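You operate a simulated robot arm through the tools that you are given. There is no shell and no other tool. Be economical: measure what you need, move in short steps, check, and stop when the job is done.

Carry out the task below with a simulated two-armed robot. There is one attempt and no reset: what you move stays moved.

Task
Take the striped tea towel from the table top and hang it over the handle of the oven door.

The check looks at the end state, three seconds after you hand in, the way a careful person would. Anything else that was tipped, shoved, dropped, spilled or broken makes it a failure. Flat cloth is picked up by pressing the open fingertips on it (5 to 10 N) and closing them slowly along it; thin cloth reads only 2 to 8 mm in the jaws.

Robot
Two 7-joint arms with two-finger parallel grippers on one trunk, on a base that drives. Base frame: it is fixed to the floor where the robot stands at the start and does not move with it; the origin is under the middle of the robot, x ahead of it, y to its left, z up. Lengths are in mm, angles in degrees, forces in N, time in s.
The left shoulder is at the start at [60, 147, 492], the right one opposite. With the tool pointing down near the work surface each hand reaches from about 100 to 680 mm from the robot's upright axis, wherever it stands, measured 20 degrees to its own side. Payload 3.43 kg a hand.
The tool frame of a hand sits at the grasp point between the pads (the TCP): z along the fingers, y along the line on which they close. The tips reach 30 mm beyond it. The gripper opens to 94 mm. The fingers are 28 mm wide and 10 mm thick; the gripper's body (50 by 96 mm) begins 55 mm behind the TCP.
Orientation is that of the tool frame in the base frame, as a unit quaternion [x, y, z, w]. With the fingers straight down and closing along the base's y, the tool's x points along the base's -x, its y along +y and its z along -z.

Tools
- The arms move only by the tool move_arm. It takes "left_steps", "right_steps" or both (then of equal length, played together; a hand with none holds still); each is a list of rows, each an object (a shift or turn left out is 0, a gripper value left out holds the last) with "offset": the shift along the base's x, y, z in units of 200 mm (1.0 is 200 mm), a list of three; "angular": the turn, a rotation vector about the base's x, y, z in units of 180 degrees (1.0 is 180 degrees), a list of three. In form: [{"offset": [tx, ty, tz], "angular": [ax, ay, az]}, ...]. A call has 1 to 12 rows; each row is the pose to reach, as a shift and turn from the pose commanded when the call began. "left_claw" and "right_claw" are, for a hand that has rows, the finger opening in mm, from 0 to 94, set as the call begins (left out, the last holds). A call with a number of a shift or a turn outside -1 to 1 is refused whole. Each row takes 0.2 s and may step no farther than 50 mm and 8.6 degrees from the row before; otherwise, or with a gripper value out of range, the whole call is refused. Where a pose cannot be reached the arm comes as near as it can. A force on the tool above 40 N (or 10 N above the force at the start of the call, whichever is more), or a blocked arm, ends the call early, and 0.2 s more pass. The fingers move at their own pace (about 72 mm/s each) and stop on an object; they squeeze with about 40 N. The grip force told is the motor's: it shows also when the fingers shut on nothing. Time passes only in rows, and 0.2 s behind the last, so rows that repeat a pose let the fingers close. It gives the time, the measured TCP pose, the force on the tool (base axes), the opening and the grip force at its end, in the units of the frame above (readings bear some noise), with the torque about the TCP (base axes, N m) and any sound that the robot's microphone picked up.
- Cameras (640 x 400 px; columns grow to the right, rows downward): "scene" is now at [61.8, 2.2, 1146.3]; the picture's right is [0.01, -1.00, 0.00], its down [-0.40, -0.00, -0.92] and it looks along [0.92, 0.01, -0.40] (base axes); focal length 276 px, centre (320, 200). "left" rides on the left gripper at [76, -14, -103] in its tool frame; the picture's right is [0.18, 0.98, 0.00], its down [-0.75, 0.14, -0.64] and it looks along [-0.63, 0.12, 0.77] (tool axes); focal length 243 px, centre (320, 200). "right" rides on the right gripper at [76, 14, -102] in its tool frame; the picture's right is [-0.18, 0.98, 0.00], its down [-0.75, -0.14, -0.64] and it looks along [-0.63, -0.12, 0.77] (tool axes); focal length 243 px, centre (320, 200). There is no depth. A picture from a camera that has moved, and an enlarged one, comes with that camera's place and axes in the base frame and with its lens.
- grab_frame(camera): a new picture of that camera. No time passes.
- move_column(by): slides the trunk up (or, below 0, down) by that many mm; the arms and the scene camera ride with it, the base frame stays. It gives what a move gives, with no picture.
- drive_base(legs): drives the robot by 1 to 6 legs, each [ahead, left, turn to the left] in mm, mm and degrees, along the robot's own axes; the way and the turn of a leg run together, so that a leg with both is an arc; at most 1500 mm and 180 degrees a leg. The arms and the cameras ride along, it lands a little off, and it stops where it bumps. It gives what a move gives.
- pan_tilt(pan, tilt): turns the head with the scene camera to pan (to the left, within 86 degrees either way) and tilt (down, from -29 to 69), counted from straight ahead of the robot. It gives what a move gives.
- zoom(camera, box): a new picture of the part [left, top, right, bottom] of that camera's present view, enlarged. No time passes.
- sign_off(): hands the job in; it is judged then, once.

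Go step by step. Nothing tells you exact positions but the pictures and the camera data: compare them with the known pose of the tool, close in by small moves and look again before you grip or let go. The budget is 120 turns and 92 pictures, counting those below and the enlarged ones. Unless the task says otherwise, let go and move clear before handing in, and close with one line.

The tools are called after "Call:" as a command line: name --argument value ..., lists and objects as JSON in quotes. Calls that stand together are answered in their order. move_arm: Moves the arms, as the interface text tells. Its arguments: {"type":"object","properties":{"left_steps":{"type":"array","items":{"type":"object","properties":{"offset":{"type":"array","items":{"type":"number"}},"angular":{"type":"array","items":{"type":"number"}}}}},"left_claw":{"type":"number"},"right_steps":{"type":"array","items":{"type":"object","properties":{"offset":{"type":"array","items":{"type":"number"}},"angular":{"type":"array","items":{"type":"number"}}}}},"right_claw":{"type":"number"}},"required":[]} The other tools are called the same way: move_column (by) slides the trunk up or down; drive_base (legs) drives the base; pan_tilt (pan, tilt) turns the head that bears the scene camera; grab_frame (camera) takes a picture; zoom (camera, box) takes an enlarged picture of a part of a camera's view; sign_off () hands the job in.

At the start:

```text
time_s: 0.0
left_eef_pos: [339.8, 169.3, 912.9]
left_tool_rot: [-0.001, 1.0, -0.001, 0.0]
left_force: [-0.2, 0.6, 0.7]
left_torque: [-0.03, -0.01, 0.01]
left_finger_gap: 93.8
left_gripper_force: 0.0
right_eef_pos: [362.0, -123.0, 934.1]
right_tool_rot: [0.0, 1.0, 0.0, 0.0]
right_force: [0.1, 0.0, 0.1]
right_torque: [0.0, 0.03, 0.01]
right_finger_gap: 94.0
right_gripper_force: 0.1
trunk travel left (down, up): [-200.0, 50.0]
robot x, y, heading: [-2.8, -0.2, -0.1]
head pan, tilt: [0.5, 23.4]
```

scene: 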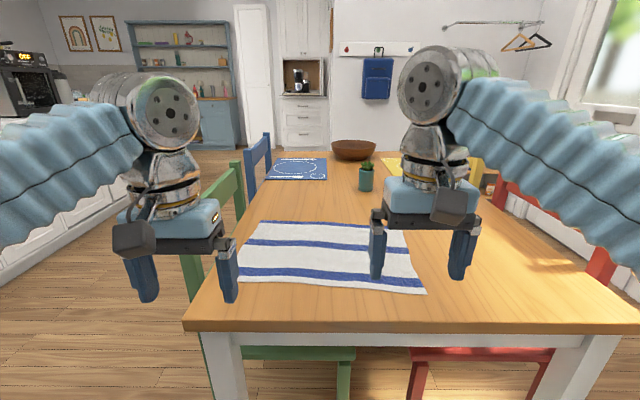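
right: 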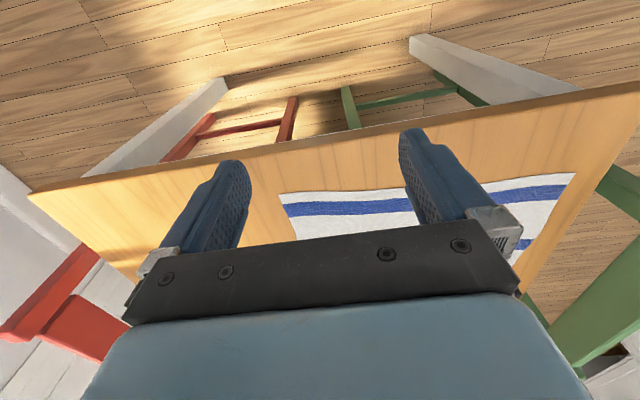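
left: 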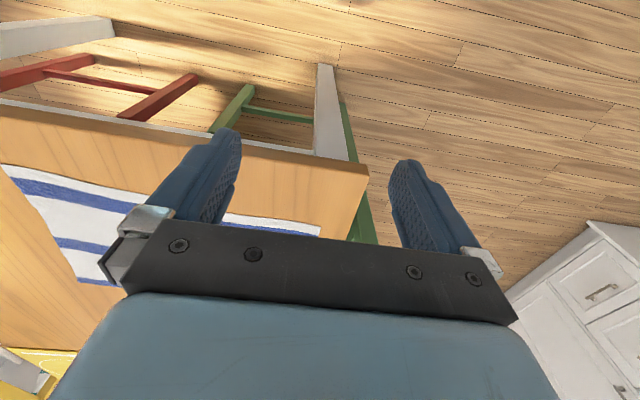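

I see the striped towel on the near end of the table, and an oven-like appliance at far left. I'll look left for the oven first.

Call:
pan_tilt --pan 60 --tilt 20

Call:
grab_frame --camera "scene"

```text
time_s: 1.3
left_eef_pos: [341.2, 170.1, 913.2]
left_tool_rot: [0.0, 1.0, 0.0, 0.0]
left_force: [0.3, 1.3, 0.1]
left_torque: [0.01, 0.01, -0.05]
left_finger_gap: 94.1
left_gripper_force: 0.1
right_eef_pos: [361.0, -121.4, 933.3]
right_tool_rot: [0.0, 1.0, 0.0, 0.0]
right_force: [0.1, 0.4, 0.8]
right_torque: [0.0, -0.01, 0.0]
right_finger_gap: 94.0
right_gripper_force: 0.2
trunk travel left (down, up): [-200.0, 50.0]
robot x, y, heading: [0.1, -0.2, 0.1]
head pan, tilt: [60.0, 20.0]
```

```text
88 pictures are left
camera scene: at [15.9, 82.0, 1151.8], right [0.87, -0.5, 0.0], down [-0.17, -0.3, -0.94], along [0.47, 0.81, -0.34], focal length 276 px, centre (320, 200)
```

scene: 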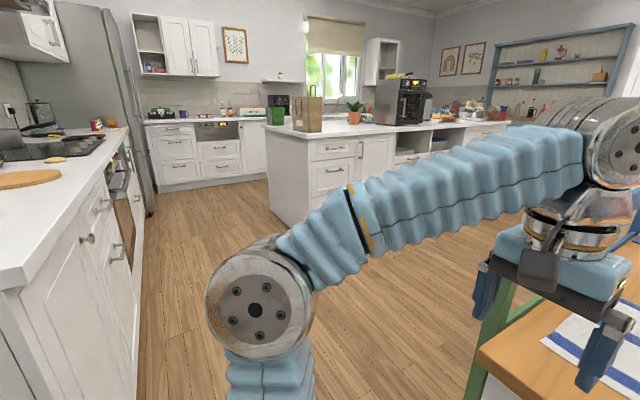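

The oven with a hob above it sits in the left counter run. I'll turn further to see its front.

Call:
pan_tilt --pan 86 --tilt 20

Call:
grab_frame --camera "scene"

Call:
zoom --camera "scene" --box '[180, 100, 340, 200]'

```text
time_s: 2.2
left_eef_pos: [341.3, 170.5, 912.4]
left_tool_rot: [0.0, 1.0, 0.0, 0.001]
left_force: [-0.5, 0.3, 0.2]
left_torque: [-0.01, 0.03, 0.01]
left_finger_gap: 93.9
left_gripper_force: 0.1
right_eef_pos: [360.5, -122.9, 933.9]
right_tool_rot: [0.0, 1.0, 0.0, 0.0]
right_force: [0.3, 0.3, 0.5]
right_torque: [0.01, -0.03, 0.01]
right_finger_gap: 94.2
right_gripper_force: 0.1
trunk travel left (down, up): [-200.0, 50.0]
robot x, y, heading: [0.7, -0.1, 0.0]
head pan, tilt: [85.9, 20.0]
```

```text
87 pictures are left
camera scene: at [-24.0, 94.3, 1151.8], right [1.0, -0.07, 0.0], down [-0.02, -0.34, -0.94], along [0.07, 0.94, -0.34], focal length 276 px, centre (320, 200)
```

scene: 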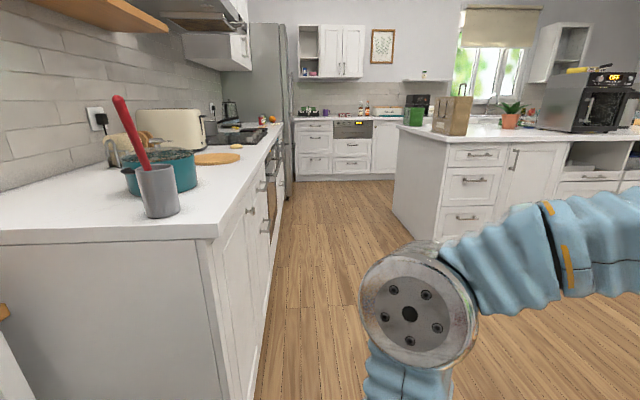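

```text
4.00 times, centred on (260, 150) of scene
camera zoom: at [-24.0, 94.3, 1151.8], right [1.0, -0.07, 0.0], down [-0.02, -0.34, -0.94], along [0.07, 0.94, -0.34], focal length 1104 px, centre (560, 400)
```

zoom: 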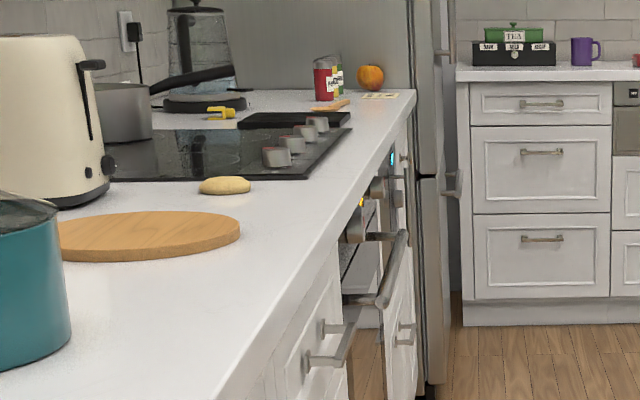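

The built-in oven is in the left counter run, with its bar handle around (-150, 1450–1970, ~785), to be refined later. Next I'll look at the towel more closely.

Call:
pan_tilt --pan 0 --tilt 50

Call:
grab_frame --camera "scene"

```text
time_s: 3.8
left_eef_pos: [341.0, 170.6, 912.7]
left_tool_rot: [0.0, 1.0, 0.0, 0.0]
left_force: [0.7, 0.4, 0.0]
left_torque: [-0.03, 0.0, -0.03]
left_finger_gap: 93.7
left_gripper_force: 0.1
right_eef_pos: [360.8, -121.7, 934.3]
right_tool_rot: [0.0, 1.0, 0.0, 0.0]
right_force: [0.1, -1.2, 0.5]
right_torque: [0.0, -0.05, 0.01]
right_finger_gap: 94.1
right_gripper_force: 0.2
trunk travel left (down, up): [-200.0, 50.0]
robot x, y, heading: [-2.6, -2.6, -0.0]
head pan, tilt: [0.0, 50.0]
```

```text
85 pictures are left
camera scene: at [46.3, 1.5, 1106.2], right [0.0, -1.0, 0.0], down [-0.77, 0.0, -0.64], along [0.64, 0.0, -0.77], focal length 276 px, centre (320, 200)
```

scene: 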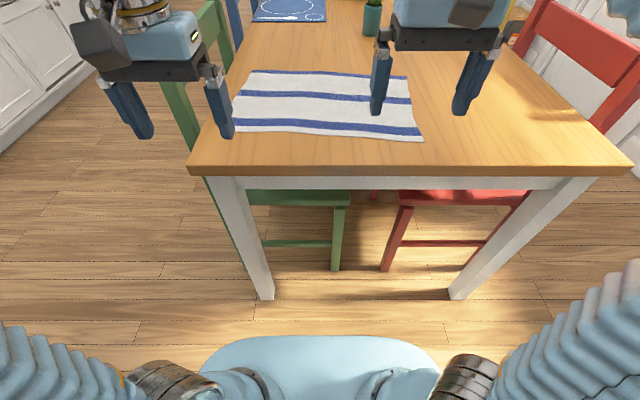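

The table is about 750 high, and the towel spans roughly x 500–800, y -220 to 190. I'll bring both hands over its near corners with the jaws half open.

Call:
move_arm --left_steps '[{"offset": [0.212, -0.03, -0.08]}, {"offset": [0.424, -0.06, -0.16]}, {"offset": [0.636, -0.09, -0.24]}, {"offset": [0.848, -0.12, -0.32]}, {"offset": [1.0, -0.15, -0.4]}, {"offset": [1.0, -0.15, -0.4]}]' --right_steps '[{"offset": [0.162, -0.043, -0.1]}, {"offset": [0.324, -0.086, -0.2]}, {"offset": [0.486, -0.129, -0.3]}, {"offset": [0.648, -0.172, -0.4]}, {"offset": [0.81, -0.215, -0.51]}, {"offset": [0.81, -0.215, -0.51]}]' --left_claw 60 --right_claw 60

Call:
grab_frame --camera "scene"

Call:
grab_frame --camera "left"

Call:
grab_frame --camera "right"

```text
time_s: 5.2
left_eef_pos: [543.7, 140.0, 832.2]
left_tool_rot: [0.0, 1.0, 0.0, 0.001]
left_force: [0.7, -0.2, -0.3]
left_torque: [0.02, 0.01, 0.0]
left_finger_gap: 60.0
left_gripper_force: 0.1
right_eef_pos: [523.6, -166.9, 831.8]
right_tool_rot: [0.0, 1.0, 0.002, 0.0]
right_force: [0.3, -0.3, -0.1]
right_torque: [0.04, -0.01, -0.02]
right_finger_gap: 59.9
right_gripper_force: 0.1
trunk travel left (down, up): [-200.0, 50.0]
robot x, y, heading: [2.0, -0.9, -0.1]
head pan, tilt: [0.0, 50.0]
```

```text
84 pictures are left
camera scene: at [46.7, 1.3, 1106.2], right [0.0, -1.0, 0.0], down [-0.77, 0.0, -0.64], along [0.64, 0.0, -0.77], focal length 276 px, centre (320, 200)
```

scene: 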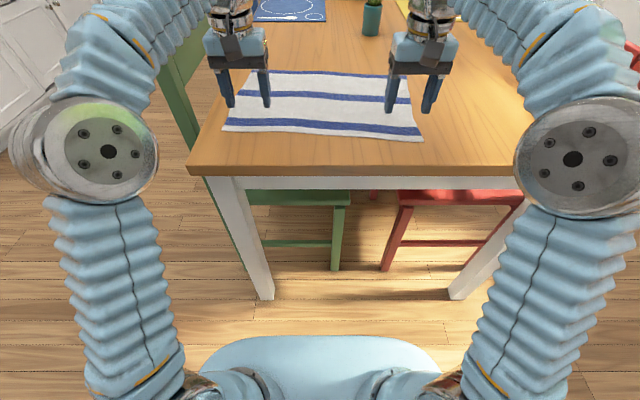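

```text
83 pictures are left
camera left: at [469.0, 126.0, 934.8], right [-0.18, 0.98, 0.0], down [0.75, 0.14, 0.64], along [0.63, 0.12, -0.77], focal length 243 px, centre (320, 200)
```

left: 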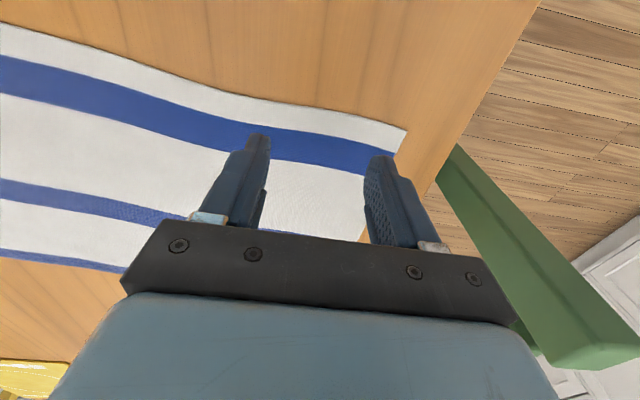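

```text
82 pictures are left
camera right: at [446.5, -152.7, 934.5], right [0.18, 0.98, 0.0], down [0.75, -0.14, 0.64], along [0.63, -0.12, -0.77], focal length 243 px, centre (320, 200)
```

right: 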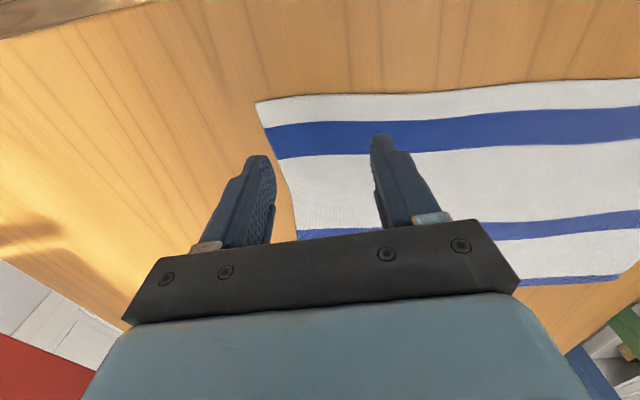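

The towel's near corners are at about (532, 207) and (497, -211). I'll align the hands just inside the near edge and descend to just above the table.

Call:
move_arm --left_steps '[{"offset": [0.01, 0.1, -0.1]}, {"offset": [0.01, 0.1, -0.2]}, {"offset": [0.01, 0.1, -0.2]}]' --right_steps '[{"offset": [-0.02, 0.0, -0.1]}, {"offset": [-0.02, 0.0, -0.2]}, {"offset": [-0.02, 0.0, -0.2]}]'

Call:
grab_frame --camera "left"

Call:
grab_frame --camera "right"

```text
time_s: 6.0
left_eef_pos: [542.8, 160.4, 792.6]
left_tool_rot: [0.0, 1.0, 0.0, 0.0]
left_force: [-0.9, -0.2, -0.7]
left_torque: [0.01, -0.02, 0.03]
left_finger_gap: 60.2
left_gripper_force: 0.1
right_eef_pos: [516.8, -166.2, 791.9]
right_tool_rot: [-0.001, 1.0, 0.0, 0.0]
right_force: [0.9, 0.1, 1.1]
right_torque: [-0.01, 0.02, -0.03]
right_finger_gap: 59.8
right_gripper_force: 0.1
trunk travel left (down, up): [-200.0, 50.0]
robot x, y, heading: [-0.5, 1.3, -0.3]
head pan, tilt: [0.0, 50.0]
```

```text
81 pictures are left
camera left: at [468.0, 146.9, 894.8], right [-0.18, 0.98, 0.0], down [0.75, 0.14, 0.64], along [0.63, 0.12, -0.77], focal length 243 px, centre (320, 200)
```

left: 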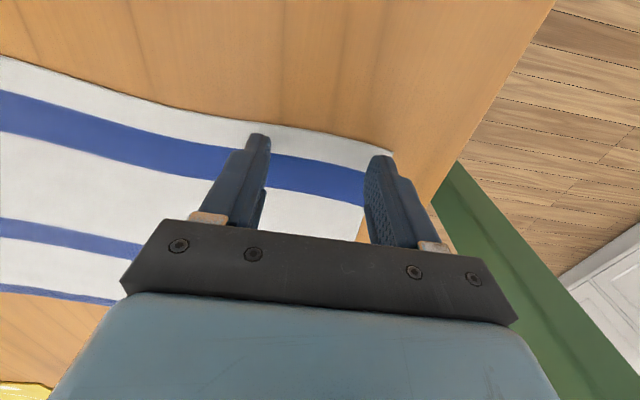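

```text
80 pictures are left
camera right: at [441.4, -152.0, 894.2], right [0.18, 0.98, 0.0], down [0.75, -0.14, 0.64], along [0.63, -0.12, -0.77], focal length 243 px, centre (320, 200)
```

right: 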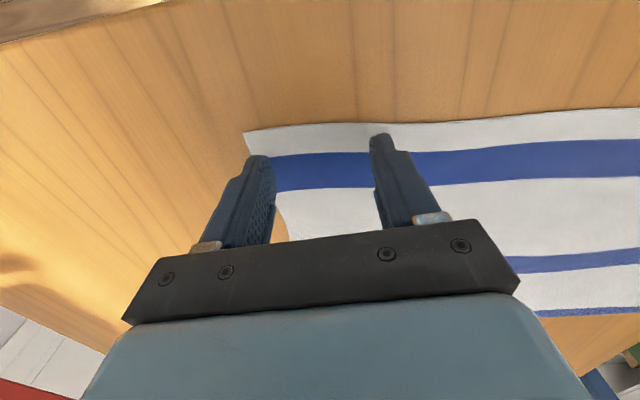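

Fingers are just inside the edge on the right and a bit too near it on the left. I'll nudge inward and lower until contact.

Call:
move_arm --left_steps '[{"offset": [0.05, -0.05, -0.03]}, {"offset": [0.05, -0.05, -0.045]}, {"offset": [0.05, -0.05, -0.05]}, {"offset": [0.05, -0.05, -0.05]}]' --right_steps '[{"offset": [0.025, 0.04, -0.03]}, {"offset": [0.025, 0.04, -0.045]}, {"offset": [0.025, 0.04, -0.05]}, {"offset": [0.025, 0.04, -0.05]}]'

```text
time_s: 7.0
left_eef_pos: [554.3, 152.0, 781.9]
left_tool_rot: [0.0, 1.0, 0.0, 0.0]
left_force: [1.1, 0.1, 1.1]
left_torque: [0.01, -0.01, 0.0]
left_finger_gap: 59.8
left_gripper_force: 0.0
right_eef_pos: [522.9, -157.9, 782.1]
right_tool_rot: [-0.001, 1.0, 0.0, 0.001]
right_force: [-0.4, 0.5, 0.5]
right_torque: [0.06, 0.0, -0.02]
right_finger_gap: 60.0
right_gripper_force: 0.0
trunk travel left (down, up): [-200.0, 50.0]
robot x, y, heading: [3.0, 2.1, 0.1]
head pan, tilt: [0.0, 50.0]
```

Call:
move_arm --left_steps '[{"offset": [0, 0, -0.01]}, {"offset": [0, 0, -0.015]}, {"offset": [0, 0, -0.015]}]' --right_steps '[{"offset": [0, 0, -0.01]}, {"offset": [0, 0, -0.015]}, {"offset": [0, 0, -0.015]}]'

```text
time_s: 7.8
left_eef_pos: [552.5, 150.7, 782.3]
left_tool_rot: [0.0, 1.0, 0.0, 0.002]
left_force: [5.8, 0.8, 22.4]
left_torque: [0.31, 0.05, -0.08]
left_finger_gap: 60.0
left_gripper_force: 0.1
right_eef_pos: [523.4, -157.9, 780.6]
right_tool_rot: [0.0, 1.0, -0.001, 0.003]
right_force: [4.4, 0.4, 17.9]
right_torque: [-0.04, -0.05, 0.03]
right_finger_gap: 59.9
right_gripper_force: 0.0
trunk travel left (down, up): [-200.0, 50.0]
robot x, y, heading: [2.4, -1.9, -0.1]
head pan, tilt: [0.0, 50.0]
```

Contact at about z 781, a little too hard. I'll ease off to about 8 N.

Call:
move_arm --left_steps '[{"offset": [0, 0, 0.006]}, {"offset": [0, 0, 0.006]}]' --right_steps '[{"offset": [0, 0, 0.005]}, {"offset": [0, 0, 0.005]}]'

```text
time_s: 8.4
left_eef_pos: [550.6, 151.6, 781.0]
left_tool_rot: [0.001, 1.0, 0.0, 0.001]
left_force: [4.7, -2.5, 19.1]
left_torque: [0.1, 0.03, -0.03]
left_finger_gap: 59.8
left_gripper_force: 0.0
right_eef_pos: [523.5, -157.1, 781.0]
right_tool_rot: [-0.001, 1.0, 0.0, 0.001]
right_force: [3.5, -1.7, 15.5]
right_torque: [-0.02, 0.01, 0.01]
right_finger_gap: 59.9
right_gripper_force: 0.1
trunk travel left (down, up): [-200.0, 50.0]
robot x, y, heading: [0.4, 1.7, -0.1]
head pan, tilt: [0.0, 50.0]
```

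Call:
move_arm --left_steps '[{"offset": [0, 0, 0.02]}, {"offset": [0, 0, 0.02]}]' --right_steps '[{"offset": [0, 0, 0.014]}, {"offset": [0, 0, 0.014]}]'

```text
time_s: 9.0
left_eef_pos: [553.0, 151.3, 783.2]
left_tool_rot: [-0.001, 1.0, 0.0, -0.001]
left_force: [-0.8, -0.9, -0.4]
left_torque: [0.01, 0.03, -0.01]
left_finger_gap: 60.1
left_gripper_force: 0.0
right_eef_pos: [523.0, -158.0, 781.8]
right_tool_rot: [0.0, 1.0, 0.0, -0.001]
right_force: [0.5, 0.1, 0.1]
right_torque: [-0.01, -0.01, -0.03]
right_finger_gap: 60.0
right_gripper_force: 0.1
trunk travel left (down, up): [-200.0, 50.0]
robot x, y, heading: [-2.6, 1.3, -0.0]
head pan, tilt: [0.0, 50.0]
```

Call:
move_arm --left_steps '[{"offset": [0, 0, -0.011]}, {"offset": [0, 0, -0.011]}]' --right_steps '[{"offset": [0, 0, -0.007]}, {"offset": [0, 0, -0.007]}]'

```text
time_s: 9.6
left_eef_pos: [552.7, 150.8, 783.6]
left_tool_rot: [0.0, 1.0, 0.0, 0.0]
left_force: [-0.9, 0.5, 1.0]
left_torque: [-0.02, 0.03, 0.0]
left_finger_gap: 60.1
left_gripper_force: 0.0
right_eef_pos: [523.5, -157.1, 781.9]
right_tool_rot: [0.0, 1.0, 0.0, 0.001]
right_force: [-0.1, 0.5, 0.4]
right_torque: [0.01, 0.0, 0.02]
right_finger_gap: 60.0
right_gripper_force: 0.1
trunk travel left (down, up): [-200.0, 50.0]
robot x, y, heading: [-1.7, -0.8, 0.3]
head pan, tilt: [0.0, 50.0]
```

Call:
move_arm --left_steps '[{"offset": [0, 0, -0.005]}, {"offset": [0, 0, -0.005]}]' --right_steps '[{"offset": [0, 0, -0.003]}, {"offset": [0, 0, -0.003]}]'

```text
time_s: 10.2
left_eef_pos: [552.5, 150.6, 781.4]
left_tool_rot: [0.0, 1.0, 0.0, 0.0]
left_force: [-0.1, -0.4, 0.0]
left_torque: [0.01, 0.01, 0.01]
left_finger_gap: 59.9
left_gripper_force: 0.0
right_eef_pos: [523.2, -155.6, 781.3]
right_tool_rot: [0.0, 1.0, 0.0, -0.001]
right_force: [1.8, 0.3, 4.3]
right_torque: [0.02, -0.02, -0.01]
right_finger_gap: 59.9
right_gripper_force: 0.1
trunk travel left (down, up): [-200.0, 50.0]
robot x, y, heading: [0.2, -2.2, -0.1]
head pan, tilt: [0.0, 50.0]
```

Call:
move_arm --left_steps '[{"offset": [0, 0, -0.005]}, {"offset": [0, 0, -0.005]}]' --right_steps '[{"offset": [0, 0, -0.0015]}, {"offset": [0, 0, -0.0015]}]'

```text
time_s: 10.8
left_eef_pos: [551.4, 150.7, 781.9]
left_tool_rot: [-0.001, 1.0, 0.0, 0.001]
left_force: [0.9, 1.4, 7.7]
left_torque: [0.14, 0.07, -0.05]
left_finger_gap: 59.9
left_gripper_force: 0.0
right_eef_pos: [522.6, -158.4, 782.1]
right_tool_rot: [0.001, 1.0, 0.001, 0.0]
right_force: [2.9, -0.5, 7.3]
right_torque: [0.06, 0.0, 0.01]
right_finger_gap: 59.9
right_gripper_force: 0.1
trunk travel left (down, up): [-200.0, 50.0]
robot x, y, heading: [-0.2, 0.6, -0.1]
head pan, tilt: [0.0, 50.0]
```

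Both hands press at about 7.5 N. I'll close the fingers slowly in stages.

Call:
move_arm --left_steps '[{"offset": [0, 0, 0]}, {"offset": [0, 0, 0]}]' --right_steps '[{"offset": [0, 0, 0]}, {"offset": [0, 0, 0]}]' --left_claw 45 --right_claw 45

Call:
move_arm --left_steps '[{"offset": [0, 0, 0]}, {"offset": [0, 0, 0]}]' --right_steps '[{"offset": [0, 0, 0]}, {"offset": [0, 0, 0]}]' --left_claw 32 --right_claw 32

Call:
grab_frame --camera "left"

Call:
grab_frame --camera "right"

```text
time_s: 11.4
left_eef_pos: [550.9, 149.2, 781.4]
left_tool_rot: [0.001, 1.0, 0.0, 0.001]
left_force: [-0.4, -1.6, 11.8]
left_torque: [0.01, 0.07, 0.0]
left_finger_gap: 44.0
left_gripper_force: 0.0
right_eef_pos: [522.9, -156.6, 781.1]
right_tool_rot: [0.001, 1.0, 0.0, 0.001]
right_force: [0.3, 1.0, 6.3]
right_torque: [0.09, 0.02, 0.03]
right_finger_gap: 44.9
right_gripper_force: 0.1
trunk travel left (down, up): [-200.0, 50.0]
robot x, y, heading: [-1.4, -1.7, -0.1]
head pan, tilt: [0.0, 50.0]
```

```text
time_s: 12.0
left_eef_pos: [553.2, 150.8, 782.3]
left_tool_rot: [-0.001, 1.0, 0.0, 0.0]
left_force: [-0.4, -2.2, 14.4]
left_torque: [0.0, 0.13, 0.04]
left_finger_gap: 30.6
left_gripper_force: 0.0
right_eef_pos: [522.9, -157.5, 780.8]
right_tool_rot: [0.0, 1.0, 0.0, 0.0]
right_force: [-0.4, 1.2, 7.0]
right_torque: [0.05, 0.07, 0.0]
right_finger_gap: 31.9
right_gripper_force: 0.1
trunk travel left (down, up): [-200.0, 50.0]
robot x, y, heading: [0.2, -0.7, 0.1]
head pan, tilt: [0.0, 50.0]
```

```text
79 pictures are left
camera left: at [476.2, 136.2, 884.0], right [-0.18, 0.98, 0.0], down [0.75, 0.14, 0.64], along [0.63, 0.12, -0.77], focal length 243 px, centre (320, 200)
```

left: 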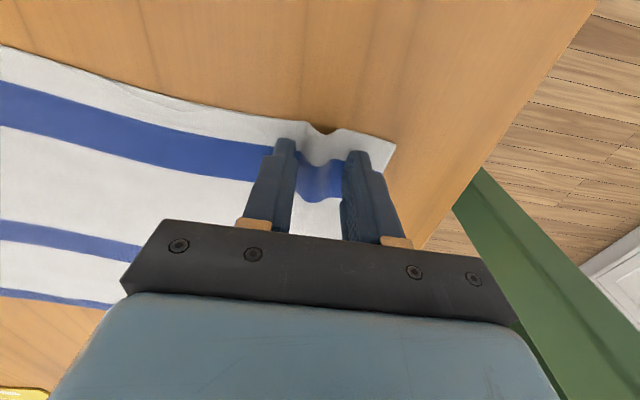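

```text
78 pictures are left
camera right: at [445.6, -143.1, 883.3], right [0.18, 0.98, 0.0], down [0.75, -0.14, 0.64], along [0.63, -0.12, -0.77], focal length 243 px, centre (320, 200)
```

right: 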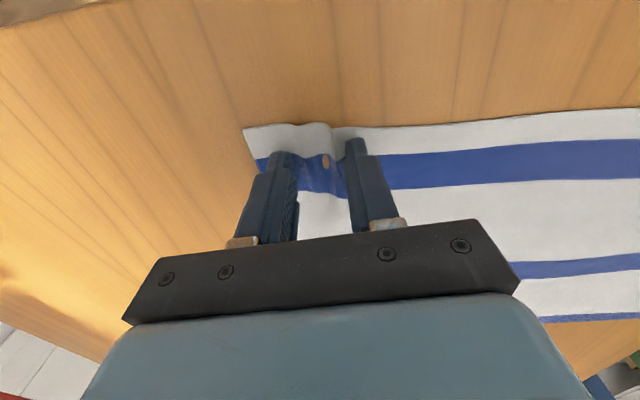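

The cloth is rising into a fold between both pairs of fingers. I'll keep closing.

Call:
move_arm --left_steps '[{"offset": [0, 0, 0]}, {"offset": [0, 0, 0]}]' --right_steps '[{"offset": [0, 0, 0]}, {"offset": [0, 0, 0]}]' --left_claw 18 --right_claw 18

Call:
move_arm --left_steps '[{"offset": [0, 0, 0]}, {"offset": [0, 0, 0]}, {"offset": [0, 0, 0]}]' --right_steps '[{"offset": [0, 0, 0]}, {"offset": [0, 0, 0]}, {"offset": [0, 0, 0]}]' --left_claw 0 --right_claw 0

Call:
grab_frame --camera "left"

Call:
grab_frame --camera "right"

```text
time_s: 12.6
left_eef_pos: [551.3, 150.4, 781.7]
left_tool_rot: [0.0, 1.0, -0.001, 0.001]
left_force: [-0.6, -2.3, 14.8]
left_torque: [-0.04, 0.1, 0.03]
left_finger_gap: 17.9
left_gripper_force: 0.2
right_eef_pos: [522.7, -157.3, 780.3]
right_tool_rot: [0.001, 1.0, 0.0, 0.001]
right_force: [0.4, 1.4, 7.9]
right_torque: [0.09, 0.01, 0.03]
right_finger_gap: 18.5
right_gripper_force: 0.5
trunk travel left (down, up): [-200.0, 50.0]
robot x, y, heading: [1.7, -1.8, -0.0]
head pan, tilt: [0.0, 50.0]
```

```text
time_s: 13.4
left_eef_pos: [551.8, 150.3, 781.4]
left_tool_rot: [0.001, 1.0, 0.0, 0.001]
left_force: [0.4, -12.5, 11.3]
left_torque: [-0.34, 0.13, 0.13]
left_finger_gap: 2.1
left_gripper_force: 36.9
right_eef_pos: [522.2, -155.8, 782.9]
right_tool_rot: [-0.001, 1.0, 0.001, 0.001]
right_force: [1.5, 10.8, 19.4]
right_torque: [0.42, 0.01, 0.0]
right_finger_gap: 5.6
right_gripper_force: 40.1
trunk travel left (down, up): [-200.0, 50.0]
robot x, y, heading: [1.9, 1.9, 0.3]
head pan, tilt: [0.0, 50.0]
```

```text
77 pictures are left
camera left: at [475.9, 135.8, 884.1], right [-0.18, 0.98, 0.0], down [0.75, 0.14, 0.64], along [0.63, 0.12, -0.77], focal length 243 px, centre (320, 200)
```

left: 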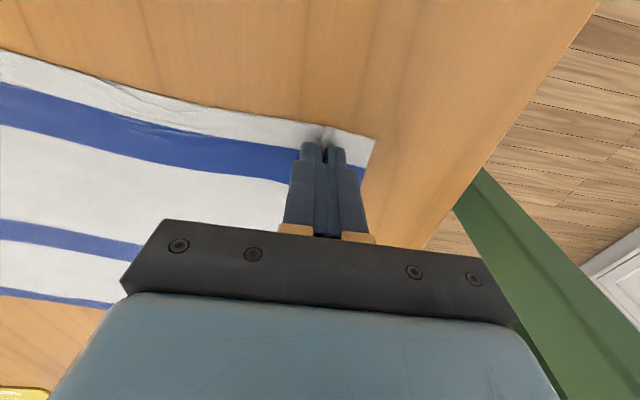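

```text
76 pictures are left
camera right: at [445.1, -142.5, 884.1], right [0.18, 0.98, 0.0], down [0.75, -0.14, 0.64], along [0.63, -0.12, -0.76], focal length 243 px, centre (320, 200)
```

right: 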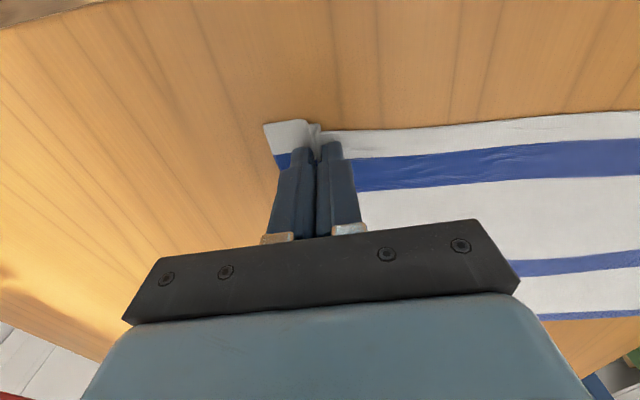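

Both grips read like cloth (2.1 and 5.6 mm). I'll lift a little and check that both hold.

Call:
move_arm --left_steps '[{"offset": [0, 0, 0.1]}, {"offset": [0, 0, 0.2]}, {"offset": [0, 0, 0.3]}, {"offset": [0, 0, 0.3]}]' --right_steps '[{"offset": [0, 0, 0.1]}, {"offset": [0, 0, 0.2]}, {"offset": [0, 0, 0.3]}, {"offset": [0, 0, 0.3]}]'

Call:
grab_frame --camera "scene"

Call:
grab_frame --camera "left"

```text
time_s: 14.4
left_eef_pos: [553.5, 151.2, 841.8]
left_tool_rot: [0.0, 1.0, 0.001, -0.001]
left_force: [-1.2, -12.3, 0.0]
left_torque: [-0.33, 0.05, 0.08]
left_finger_gap: 2.5
left_gripper_force: 36.9
right_eef_pos: [524.1, -157.3, 842.6]
right_tool_rot: [0.0, 1.0, 0.0, 0.0]
right_force: [0.9, 11.8, -0.3]
right_torque: [0.35, -0.04, -0.03]
right_finger_gap: 3.4
right_gripper_force: 38.0
trunk travel left (down, up): [-200.0, 50.0]
robot x, y, heading: [0.4, -2.2, -0.0]
head pan, tilt: [0.0, 50.0]
```

```text
75 pictures are left
camera scene: at [46.4, 1.4, 1106.2], right [0.0, -1.0, 0.0], down [-0.77, 0.0, -0.64], along [0.64, 0.0, -0.77], focal length 276 px, centre (320, 200)
```

scene: 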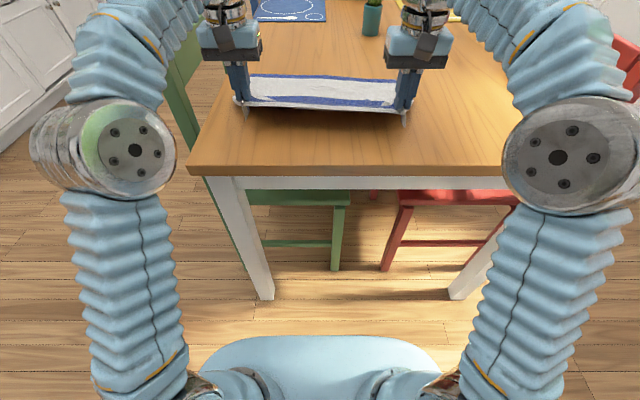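

```text
74 pictures are left
camera left: at [477.9, 136.4, 943.8], right [-0.18, 0.98, 0.0], down [0.75, 0.14, 0.64], along [0.63, 0.12, -0.77], focal length 243 px, centre (320, 200)
```

left: 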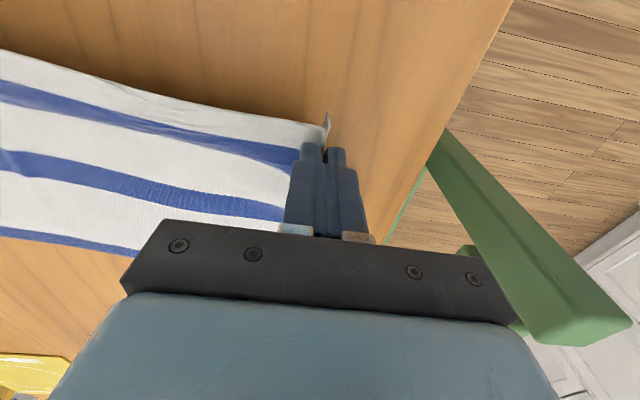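

Both corners are held, a bit taut. I'll slacken inward slightly and raise high while drawing back toward the robot.

Call:
move_arm --left_steps '[{"offset": [0, -0.05, 0.0]}, {"offset": [-0.05, -0.05, 0.2]}, {"offset": [-0.1, -0.05, 0.4]}, {"offset": [-0.15, -0.05, 0.6]}, {"offset": [-0.2, -0.05, 0.8]}, {"offset": [-0.25, -0.05, 1.0]}, {"offset": [-0.25, -0.05, 1.0]}]' --right_steps '[{"offset": [0, 0.05, 0.0]}, {"offset": [-0.0, 0.05, 0.2]}, {"offset": [-0.02, 0.05, 0.4]}, {"offset": [-0.05, 0.05, 0.6]}, {"offset": [-0.08, 0.05, 0.8]}, {"offset": [-0.1, 0.05, 1.0]}, {"offset": [-0.1, 0.05, 1.0]}]'

Call:
grab_frame --camera "scene"

```text
time_s: 16.0
left_eef_pos: [505.0, 144.2, 901.1]
left_tool_rot: [0.001, 1.0, -0.001, -0.001]
left_force: [-1.4, -16.9, -0.3]
left_torque: [-0.54, 0.18, 0.2]
left_finger_gap: 2.4
left_gripper_force: 37.0
left hand out of reach, approached as far as the arm can: row 2, 3, 4, 5, 6, 7
right_eef_pos: [458.4, -166.6, 921.7]
right_tool_rot: [-0.002, 1.0, 0.0, -0.001]
right_force: [3.5, 17.8, -2.1]
right_torque: [0.56, 0.01, -0.08]
right_finger_gap: 3.8
right_gripper_force: 38.0
right hand out of reach, approached as far as the arm can: row 3, 4, 5, 6, 7
trunk travel left (down, up): [-200.0, 50.0]
robot x, y, heading: [5.2, -0.5, -0.1]
head pan, tilt: [0.0, 50.0]
```

```text
73 pictures are left
camera scene: at [48.7, 2.1, 1106.0], right [0.0, -1.0, 0.0], down [-0.77, 0.0, -0.64], along [0.64, 0.0, -0.77], focal length 276 px, centre (320, 200)
```

scene: 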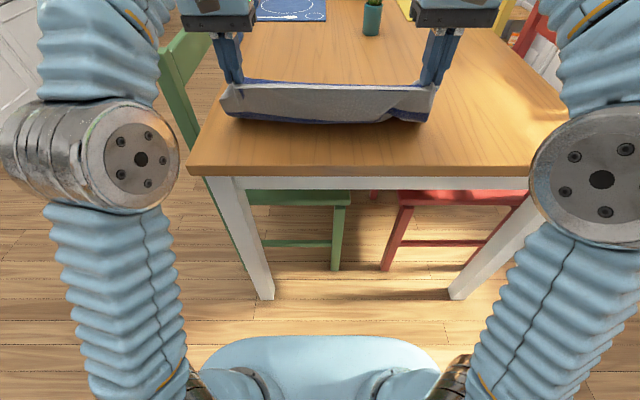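

Straight-down fingers top out near z 910–930, so I need the fingers pitched forward to gain height. I'll pitch both hands forward while keeping the command within reach.

Call:
move_arm --left_steps '[{"offset": [0, 0, -0.25]}, {"offset": [0, 0, -0.5]}, {"offset": [0, 0, -0.5], "angular": [0, -0.045, 0]}, {"offset": [0, 0, -0.5], "angular": [0, -0.09, 0]}, {"offset": [0, 0, -0.5], "angular": [0, -0.135, 0]}, {"offset": [0, 0, -0.5], "angular": [0, -0.18, 0]}, {"offset": [0, 0, -0.5], "angular": [0, -0.22, 0]}, {"offset": [0, 0, -0.5], "angular": [0, -0.22, 0]}]' --right_steps '[{"offset": [0, 0, -0.25]}, {"offset": [0, 0, -0.5]}, {"offset": [0, 0, -0.5], "angular": [0, -0.045, 0]}, {"offset": [0, 0, -0.5], "angular": [0, -0.09, 0]}, {"offset": [0, 0, -0.5], "angular": [0, -0.135, 0]}, {"offset": [0, 0, -0.5], "angular": [0, -0.18, 0]}, {"offset": [0, 0, -0.5], "angular": [0, -0.22, 0]}, {"offset": [0, 0, -0.5], "angular": [0, -0.22, 0]}]'

Call:
grab_frame --camera "scene"

```text
time_s: 17.8
left_eef_pos: [500.2, 144.1, 804.2]
left_tool_rot: [0.001, 0.941, -0.001, 0.339]
left_force: [-1.7, -15.3, 1.0]
left_torque: [-0.45, 0.0, -0.15]
left_finger_gap: 2.1
left_gripper_force: 36.8
right_eef_pos: [459.7, -167.4, 825.2]
right_tool_rot: [0.0, 0.941, 0.001, 0.339]
right_force: [2.4, 14.8, -1.4]
right_torque: [0.43, -0.03, 0.22]
right_finger_gap: 3.0
right_gripper_force: 37.7
trunk travel left (down, up): [-200.0, 50.0]
robot x, y, heading: [1.1, -0.3, 0.1]
head pan, tilt: [0.0, 50.0]
```

```text
72 pictures are left
camera scene: at [46.3, 1.4, 1106.2], right [0.0, -1.0, 0.0], down [-0.77, 0.0, -0.64], along [0.64, 0.0, -0.77], focal length 276 px, centre (320, 200)
```

scene: 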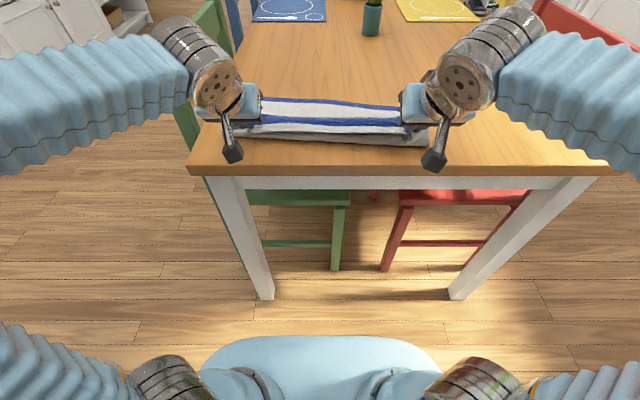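

The command base follows the reached pose, and the hands are pitched about 40°. Now I'll raise the trunk, then lift while pitching more and slackening the towel.

Call:
move_column --by 50

Call:
move_arm --left_steps '[{"offset": [-0.05, -0.06, 0.15], "angular": [0, -0.04, 0]}, {"offset": [-0.1, -0.06, 0.35], "angular": [0, -0.08, 0]}, {"offset": [-0.15, -0.06, 0.55], "angular": [0, -0.12, 0]}, {"offset": [-0.2, -0.06, 0.75], "angular": [0, -0.16, 0]}, {"offset": [-0.2, -0.06, 0.95], "angular": [0, -0.2, 0]}, {"offset": [-0.2, -0.06, 0.95], "angular": [0, -0.2, 0]}]' --right_steps '[{"offset": [0, 0.06, 0.08], "angular": [0, -0.04, 0]}, {"offset": [0, 0.06, 0.25], "angular": [0, -0.08, 0]}, {"offset": [0, 0.06, 0.45], "angular": [0, -0.12, 0]}, {"offset": [0, 0.06, 0.65], "angular": [0, -0.16, 0]}, {"offset": [0, 0.06, 0.85], "angular": [0, -0.2, 0]}, {"offset": [0, 0.06, 0.85], "angular": [0, -0.2, 0]}]'

Call:
grab_frame --camera "scene"

```text
time_s: 18.7
left_eef_pos: [500.6, 144.0, 854.5]
left_tool_rot: [0.0, 0.941, 0.0, 0.338]
left_force: [-1.5, -15.4, 0.6]
left_torque: [-0.48, 0.05, -0.13]
left_finger_gap: 2.2
left_gripper_force: 37.3
right_eef_pos: [460.1, -167.3, 874.9]
right_tool_rot: [0.001, 0.941, 0.0, 0.339]
right_force: [1.5, 15.2, -1.7]
right_torque: [0.42, -0.04, 0.26]
right_finger_gap: 3.1
right_gripper_force: 37.4
trunk travel left (down, up): [-250.0, 0.0]
robot x, y, heading: [0.5, 1.0, 0.4]
head pan, tilt: [0.0, 50.0]
```

```text
time_s: 20.1
left_eef_pos: [459.0, 132.5, 1045.4]
left_tool_rot: [0.0, 0.79, 0.0, 0.613]
left_force: [-0.5, 0.5, -0.3]
left_torque: [0.0, 0.0, 0.0]
left_finger_gap: 2.0
left_gripper_force: 37.0
right_eef_pos: [460.1, -154.8, 1047.0]
right_tool_rot: [0.0, 0.79, 0.0, 0.613]
right_force: [-0.6, 0.7, -0.6]
right_torque: [0.0, 0.01, 0.02]
right_finger_gap: 2.7
right_gripper_force: 37.4
trunk travel left (down, up): [-250.0, 0.0]
robot x, y, heading: [-0.7, 0.4, 0.2]
head pan, tilt: [0.0, 50.0]
```

```text
71 pictures are left
camera scene: at [46.2, 1.4, 1156.2], right [0.0, -1.0, 0.0], down [-0.77, 0.0, -0.64], along [0.64, 0.0, -0.77], focal length 276 px, centre (320, 200)
```

scene: 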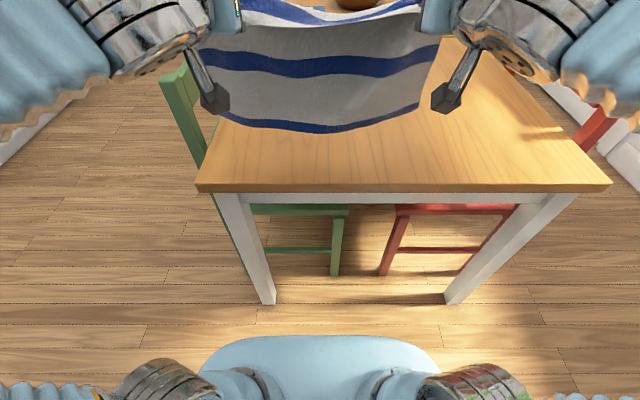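

The towel hangs freely from both hands. I'll raise and draw in a little more, then turn left 90° in place (hands clear the counter corner by radius) and look.

Call:
move_arm --left_steps '[{"offset": [-0.1, 0, 0.12]}, {"offset": [-0.25, 0, 0.25]}, {"offset": [-0.25, 0, 0.25]}]' --right_steps '[{"offset": [-0.1, 0, 0.12]}, {"offset": [-0.25, 0, 0.25]}, {"offset": [-0.25, 0, 0.25]}]'

Call:
drive_base --legs '[[-80, 0, 0], [0, 0, 45]]'

Call:
pan_tilt --pan 40 --tilt 35

Call:
grab_frame --camera "scene"

```text
time_s: 20.9
left_eef_pos: [408.5, 130.4, 1094.5]
left_tool_rot: [0.001, 0.79, -0.001, 0.613]
left_force: [-0.7, 0.6, -0.9]
left_torque: [0.0, -0.02, 0.01]
left_finger_gap: 2.3
left_gripper_force: 37.0
right_eef_pos: [411.0, -155.9, 1095.1]
right_tool_rot: [0.0, 0.79, 0.0, 0.613]
right_force: [0.4, 0.4, -0.1]
right_torque: [-0.03, 0.04, 0.0]
right_finger_gap: 2.4
right_gripper_force: 37.1
trunk travel left (down, up): [-250.0, 0.0]
robot x, y, heading: [-0.0, -0.5, -0.1]
head pan, tilt: [0.0, 50.0]
```

```text
time_s: 24.0
left_eef_pos: [116.0, 382.9, 1093.0]
left_tool_rot: [-0.304, 0.73, 0.235, 0.566]
left_force: [-0.1, 0.1, 0.5]
left_torque: [-0.05, 0.01, -0.02]
left_finger_gap: 2.1
left_gripper_force: 36.6
right_eef_pos: [320.5, 182.2, 1094.8]
right_tool_rot: [-0.303, 0.73, 0.235, 0.566]
right_force: [0.2, 0.4, 0.1]
right_torque: [-0.02, -0.02, -0.04]
right_finger_gap: 2.5
right_gripper_force: 37.5
trunk travel left (down, up): [-250.0, 0.0]
robot x, y, heading: [-77.3, -1.2, 45.1]
head pan, tilt: [0.0, 50.0]
```

```text
time_s: 25.1
left_eef_pos: [115.9, 383.4, 1093.1]
left_tool_rot: [-0.304, 0.729, 0.236, 0.566]
left_force: [0.1, -0.2, -0.2]
left_torque: [0.01, 0.02, -0.02]
left_finger_gap: 2.1
left_gripper_force: 37.1
right_eef_pos: [319.0, 182.6, 1095.5]
right_tool_rot: [-0.303, 0.73, 0.235, 0.566]
right_force: [0.1, -0.7, -0.1]
right_torque: [0.02, -0.01, -0.04]
right_finger_gap: 2.5
right_gripper_force: 37.2
trunk travel left (down, up): [-250.0, 0.0]
robot x, y, heading: [-80.5, 0.3, 45.3]
head pan, tilt: [40.0, 35.0]
```

```text
70 pictures are left
camera scene: at [-94.3, 67.9, 1177.9], right [1.0, -0.08, 0.0], down [-0.05, -0.57, -0.82], along [0.07, 0.82, -0.57], focal length 276 px, centre (320, 200)
```

scene: 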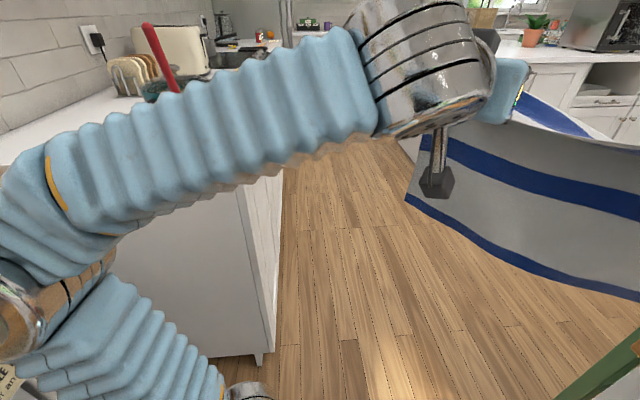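

The left elbow sticks out about 450–500 mm, so I need to know the clearance on the table/chair side as well.

Call:
pan_tilt --pan -35 --tilt 35

Call:
grab_frame --camera "scene"

Call:
pan_tilt --pan 8 --tilt 30

Call:
grab_frame --camera "scene"

```text
time_s: 26.6
left_eef_pos: [116.5, 383.2, 1093.5]
left_tool_rot: [-0.304, 0.73, 0.235, 0.565]
left_force: [-0.1, -0.4, -0.3]
left_torque: [0.0, 0.02, -0.02]
left_finger_gap: 2.4
left_gripper_force: 37.0
right_eef_pos: [319.6, 182.8, 1095.5]
right_tool_rot: [-0.304, 0.729, 0.236, 0.566]
right_force: [-0.2, 0.1, 0.5]
right_torque: [0.01, -0.01, -0.04]
right_finger_gap: 2.7
right_gripper_force: 37.3
trunk travel left (down, up): [-250.0, 0.0]
robot x, y, heading: [-78.6, 2.8, 45.5]
head pan, tilt: [-35.0, 35.0]
```

```text
69 pictures are left
camera scene: at [-15.1, -4.2, 1178.0], right [0.18, -0.98, 0.0], down [-0.56, -0.1, -0.82], along [0.81, 0.15, -0.57], focal length 276 px, centre (320, 200)
```

scene: 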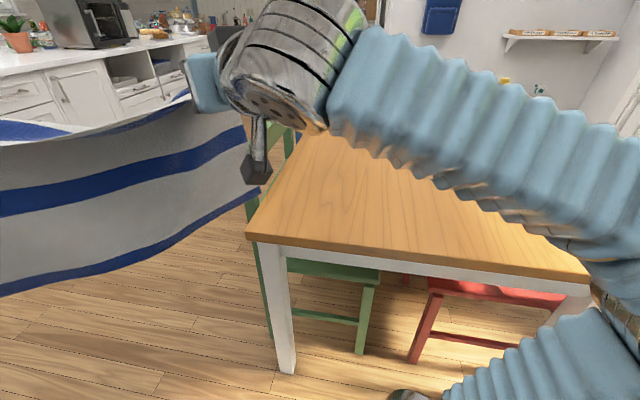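

```text
time_s: 27.7
left_eef_pos: [115.5, 382.8, 1093.6]
left_tool_rot: [-0.304, 0.729, 0.236, 0.566]
left_force: [-0.6, -0.6, -1.1]
left_torque: [0.03, 0.0, -0.01]
left_finger_gap: 2.2
left_gripper_force: 37.2
right_eef_pos: [319.5, 183.4, 1093.7]
right_tool_rot: [-0.303, 0.729, 0.235, 0.566]
right_force: [-0.6, -0.2, 0.8]
right_torque: [0.0, 0.0, -0.05]
right_finger_gap: 2.7
right_gripper_force: 37.6
trunk travel left (down, up): [-250.0, 0.0]
robot x, y, heading: [-76.7, 2.7, 45.2]
head pan, tilt: [8.0, 30.0]
```

```text
68 pictures are left
camera scene: at [-47.5, 52.5, 1185.7], right [0.8, -0.6, 0.0], down [-0.3, -0.4, -0.87], along [0.52, 0.69, -0.5], focal length 276 px, centre (320, 200)
```

scene: 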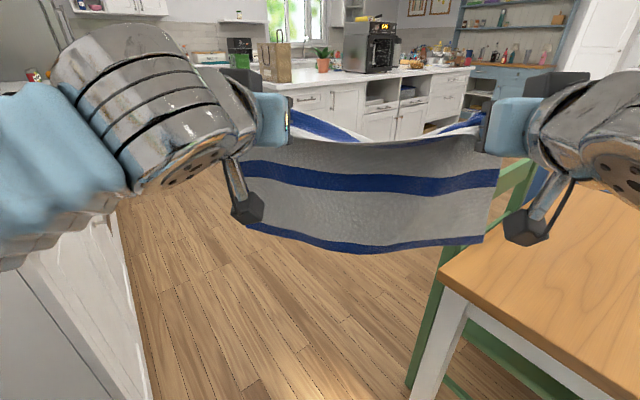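

Chairs stay within y<340 and the counter starts at y≈590, so there is a corridor between them but the elbows are wide. I'll raise the hands further, which should lift hem and elbows clear, and check.

Call:
move_arm --left_steps '[{"offset": [0.0, 0, 0.2]}, {"offset": [0.0, 0, 0.4]}, {"offset": [0.0, 0, 0.6]}, {"offset": [0.0, 0, 0.6]}]' --right_steps '[{"offset": [0.0, 0, 0.2]}, {"offset": [0.0, 0, 0.4]}, {"offset": [0.0, 0, 0.6]}, {"offset": [0.0, 0, 0.6]}]'

Call:
pan_tilt --pan 60 --tilt 40

Call:
grab_frame --camera "scene"

```text
time_s: 28.7
left_eef_pos: [116.0, 383.5, 1214.8]
left_tool_rot: [-0.304, 0.729, 0.236, 0.565]
left_force: [0.3, 0.4, -0.3]
left_torque: [0.01, 0.0, -0.03]
left_finger_gap: 2.1
left_gripper_force: 37.0
right_eef_pos: [316.4, 183.4, 1214.4]
right_tool_rot: [-0.304, 0.73, 0.236, 0.565]
right_force: [0.2, 0.0, -0.1]
right_torque: [-0.03, -0.01, -0.09]
right_finger_gap: 2.5
right_gripper_force: 38.0
trunk travel left (down, up): [-250.0, 0.0]
robot x, y, heading: [-77.2, -1.5, 45.3]
head pan, tilt: [8.0, 30.0]
```

```text
time_s: 29.9
left_eef_pos: [116.0, 383.0, 1214.9]
left_tool_rot: [-0.304, 0.729, 0.236, 0.566]
left_force: [0.4, 0.4, -0.2]
left_torque: [0.0, -0.01, -0.02]
left_finger_gap: 2.0
left_gripper_force: 37.3
right_eef_pos: [317.6, 183.2, 1215.3]
right_tool_rot: [-0.303, 0.73, 0.235, 0.566]
right_force: [-0.1, 0.0, 0.0]
right_torque: [-0.02, 0.02, -0.06]
right_finger_gap: 2.4
right_gripper_force: 37.5
trunk travel left (down, up): [-250.0, 0.0]
robot x, y, heading: [-78.9, 3.8, 45.1]
head pan, tilt: [60.0, 40.0]
```

```text
67 pictures are left
camera scene: at [-123.9, 62.3, 1170.4], right [0.97, 0.26, 0.0], down [0.17, -0.62, -0.77], along [-0.2, 0.74, -0.64], focal length 276 px, centre (320, 200)
```

scene: 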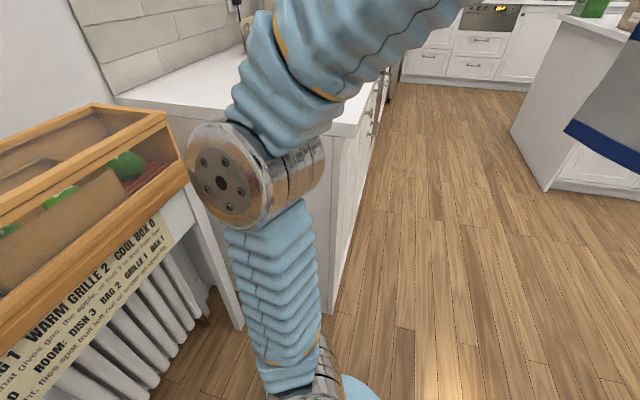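

With hands at 1215 the elbows tuck in and the hem clears the counter height. I'll drive forward-left, turn to face along the aisle, and thread between table and counter.

Call:
drive_base --legs '[[165, 0, 0], [0, 0, 45], [220, 0, 0]]'

Call:
pan_tilt --pan 45 --tilt 40

Call:
grab_frame --camera "scene"

```text
time_s: 34.7
left_eef_pos: [-97.4, 751.1, 1213.9]
left_tool_rot: [-0.558, 0.56, 0.432, 0.434]
left_force: [0.5, -0.7, -0.1]
left_torque: [-0.01, 0.02, -0.06]
left_finger_gap: 2.3
left_gripper_force: 36.6
right_eef_pos: [187.3, 750.3, 1214.9]
right_tool_rot: [0.559, -0.558, -0.434, -0.433]
right_force: [0.0, 0.5, -0.8]
right_torque: [0.02, 0.03, -0.05]
right_finger_gap: 2.9
right_gripper_force: 37.2
trunk travel left (down, up): [-250.0, 0.0]
robot x, y, heading: [34.3, 341.4, 89.9]
head pan, tilt: [60.0, 40.0]
```

```text
time_s: 35.5
left_eef_pos: [-97.8, 748.8, 1214.4]
left_tool_rot: [0.56, -0.558, -0.433, -0.432]
left_force: [0.6, -0.2, -0.5]
left_torque: [-0.01, -0.02, -0.01]
left_finger_gap: 2.3
left_gripper_force: 36.7
right_eef_pos: [187.3, 751.5, 1214.3]
right_tool_rot: [-0.559, 0.559, 0.433, 0.434]
right_force: [0.0, -0.3, -0.9]
right_torque: [0.0, -0.02, -0.08]
right_finger_gap: 2.8
right_gripper_force: 36.8
trunk travel left (down, up): [-250.0, 0.0]
robot x, y, heading: [32.4, 337.2, 90.0]
head pan, tilt: [45.0, 40.0]
```

```text
66 pictures are left
camera scene: at [-27.8, 371.7, 1170.4], right [0.71, 0.71, 0.0], down [0.45, -0.45, -0.77], along [-0.54, 0.54, -0.64], focal length 276 px, centre (320, 200)
```

scene: 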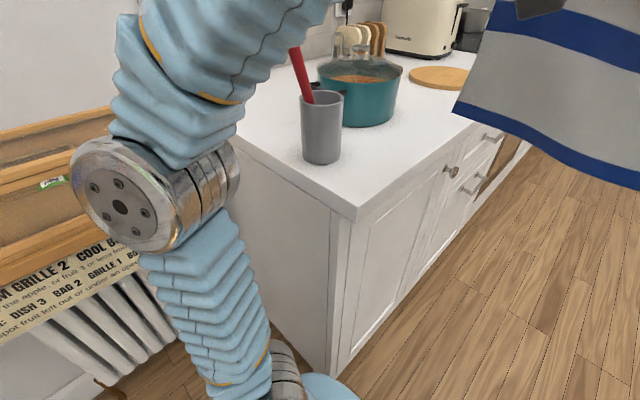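

Clear as planned; counter corner confirmed at about (-185, 608). I'll sidestep right, then go up the aisle.

Call:
drive_base --legs '[[85, -215, 0], [200, -95, 0], [330, -30, 0]]'

Call:
pan_tilt --pan 45 --tilt 30

Call:
grab_frame --camera "scene"

```text
time_s: 37.1
left_eef_pos: [94.1, 828.7, 1212.7]
left_tool_rot: [-0.556, 0.562, 0.431, 0.435]
left_force: [1.0, 0.0, -0.1]
left_torque: [0.0, 0.03, 0.0]
left_finger_gap: 2.3
left_gripper_force: 36.9
right_eef_pos: [379.2, 827.9, 1215.1]
right_tool_rot: [-0.556, 0.562, 0.43, 0.436]
right_force: [-0.3, -1.1, 0.0]
right_torque: [0.0, 0.0, -0.03]
right_finger_gap: 2.5
right_gripper_force: 37.5
trunk travel left (down, up): [-250.0, 0.0]
robot x, y, heading: [217.5, 418.4, 89.4]
head pan, tilt: [45.0, 40.0]
stopped in leg 1: the robot was blocked; the commanded pose is now the measured one
```

```text
time_s: 37.9
left_eef_pos: [94.7, 829.4, 1213.2]
left_tool_rot: [-0.555, 0.562, 0.431, 0.436]
left_force: [0.2, 0.4, 0.2]
left_torque: [0.0, 0.02, -0.06]
left_finger_gap: 2.2
left_gripper_force: 36.7
right_eef_pos: [378.1, 827.5, 1214.8]
right_tool_rot: [-0.556, 0.562, 0.43, 0.435]
right_force: [0.5, 0.0, 0.2]
right_torque: [0.0, 0.01, -0.02]
right_finger_gap: 2.5
right_gripper_force: 37.7
trunk travel left (down, up): [-250.0, 0.0]
robot x, y, heading: [219.1, 419.3, 89.7]
head pan, tilt: [45.0, 30.0]
```

```text
65 pictures are left
camera scene: at [156.3, 454.2, 1185.7], right [0.71, 0.7, 0.0], down [0.35, -0.36, -0.87], along [-0.61, 0.62, -0.5], focal length 276 px, centre (320, 200)
```

scene: 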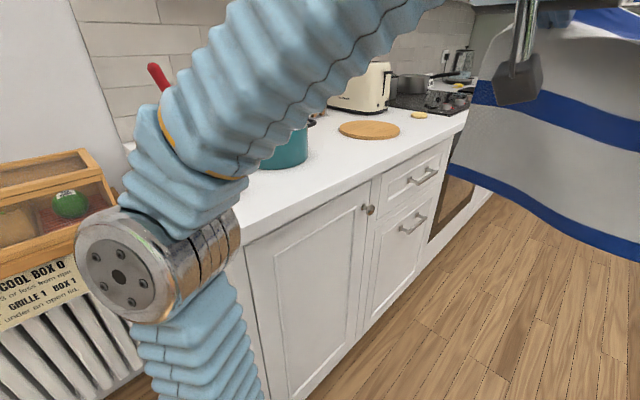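

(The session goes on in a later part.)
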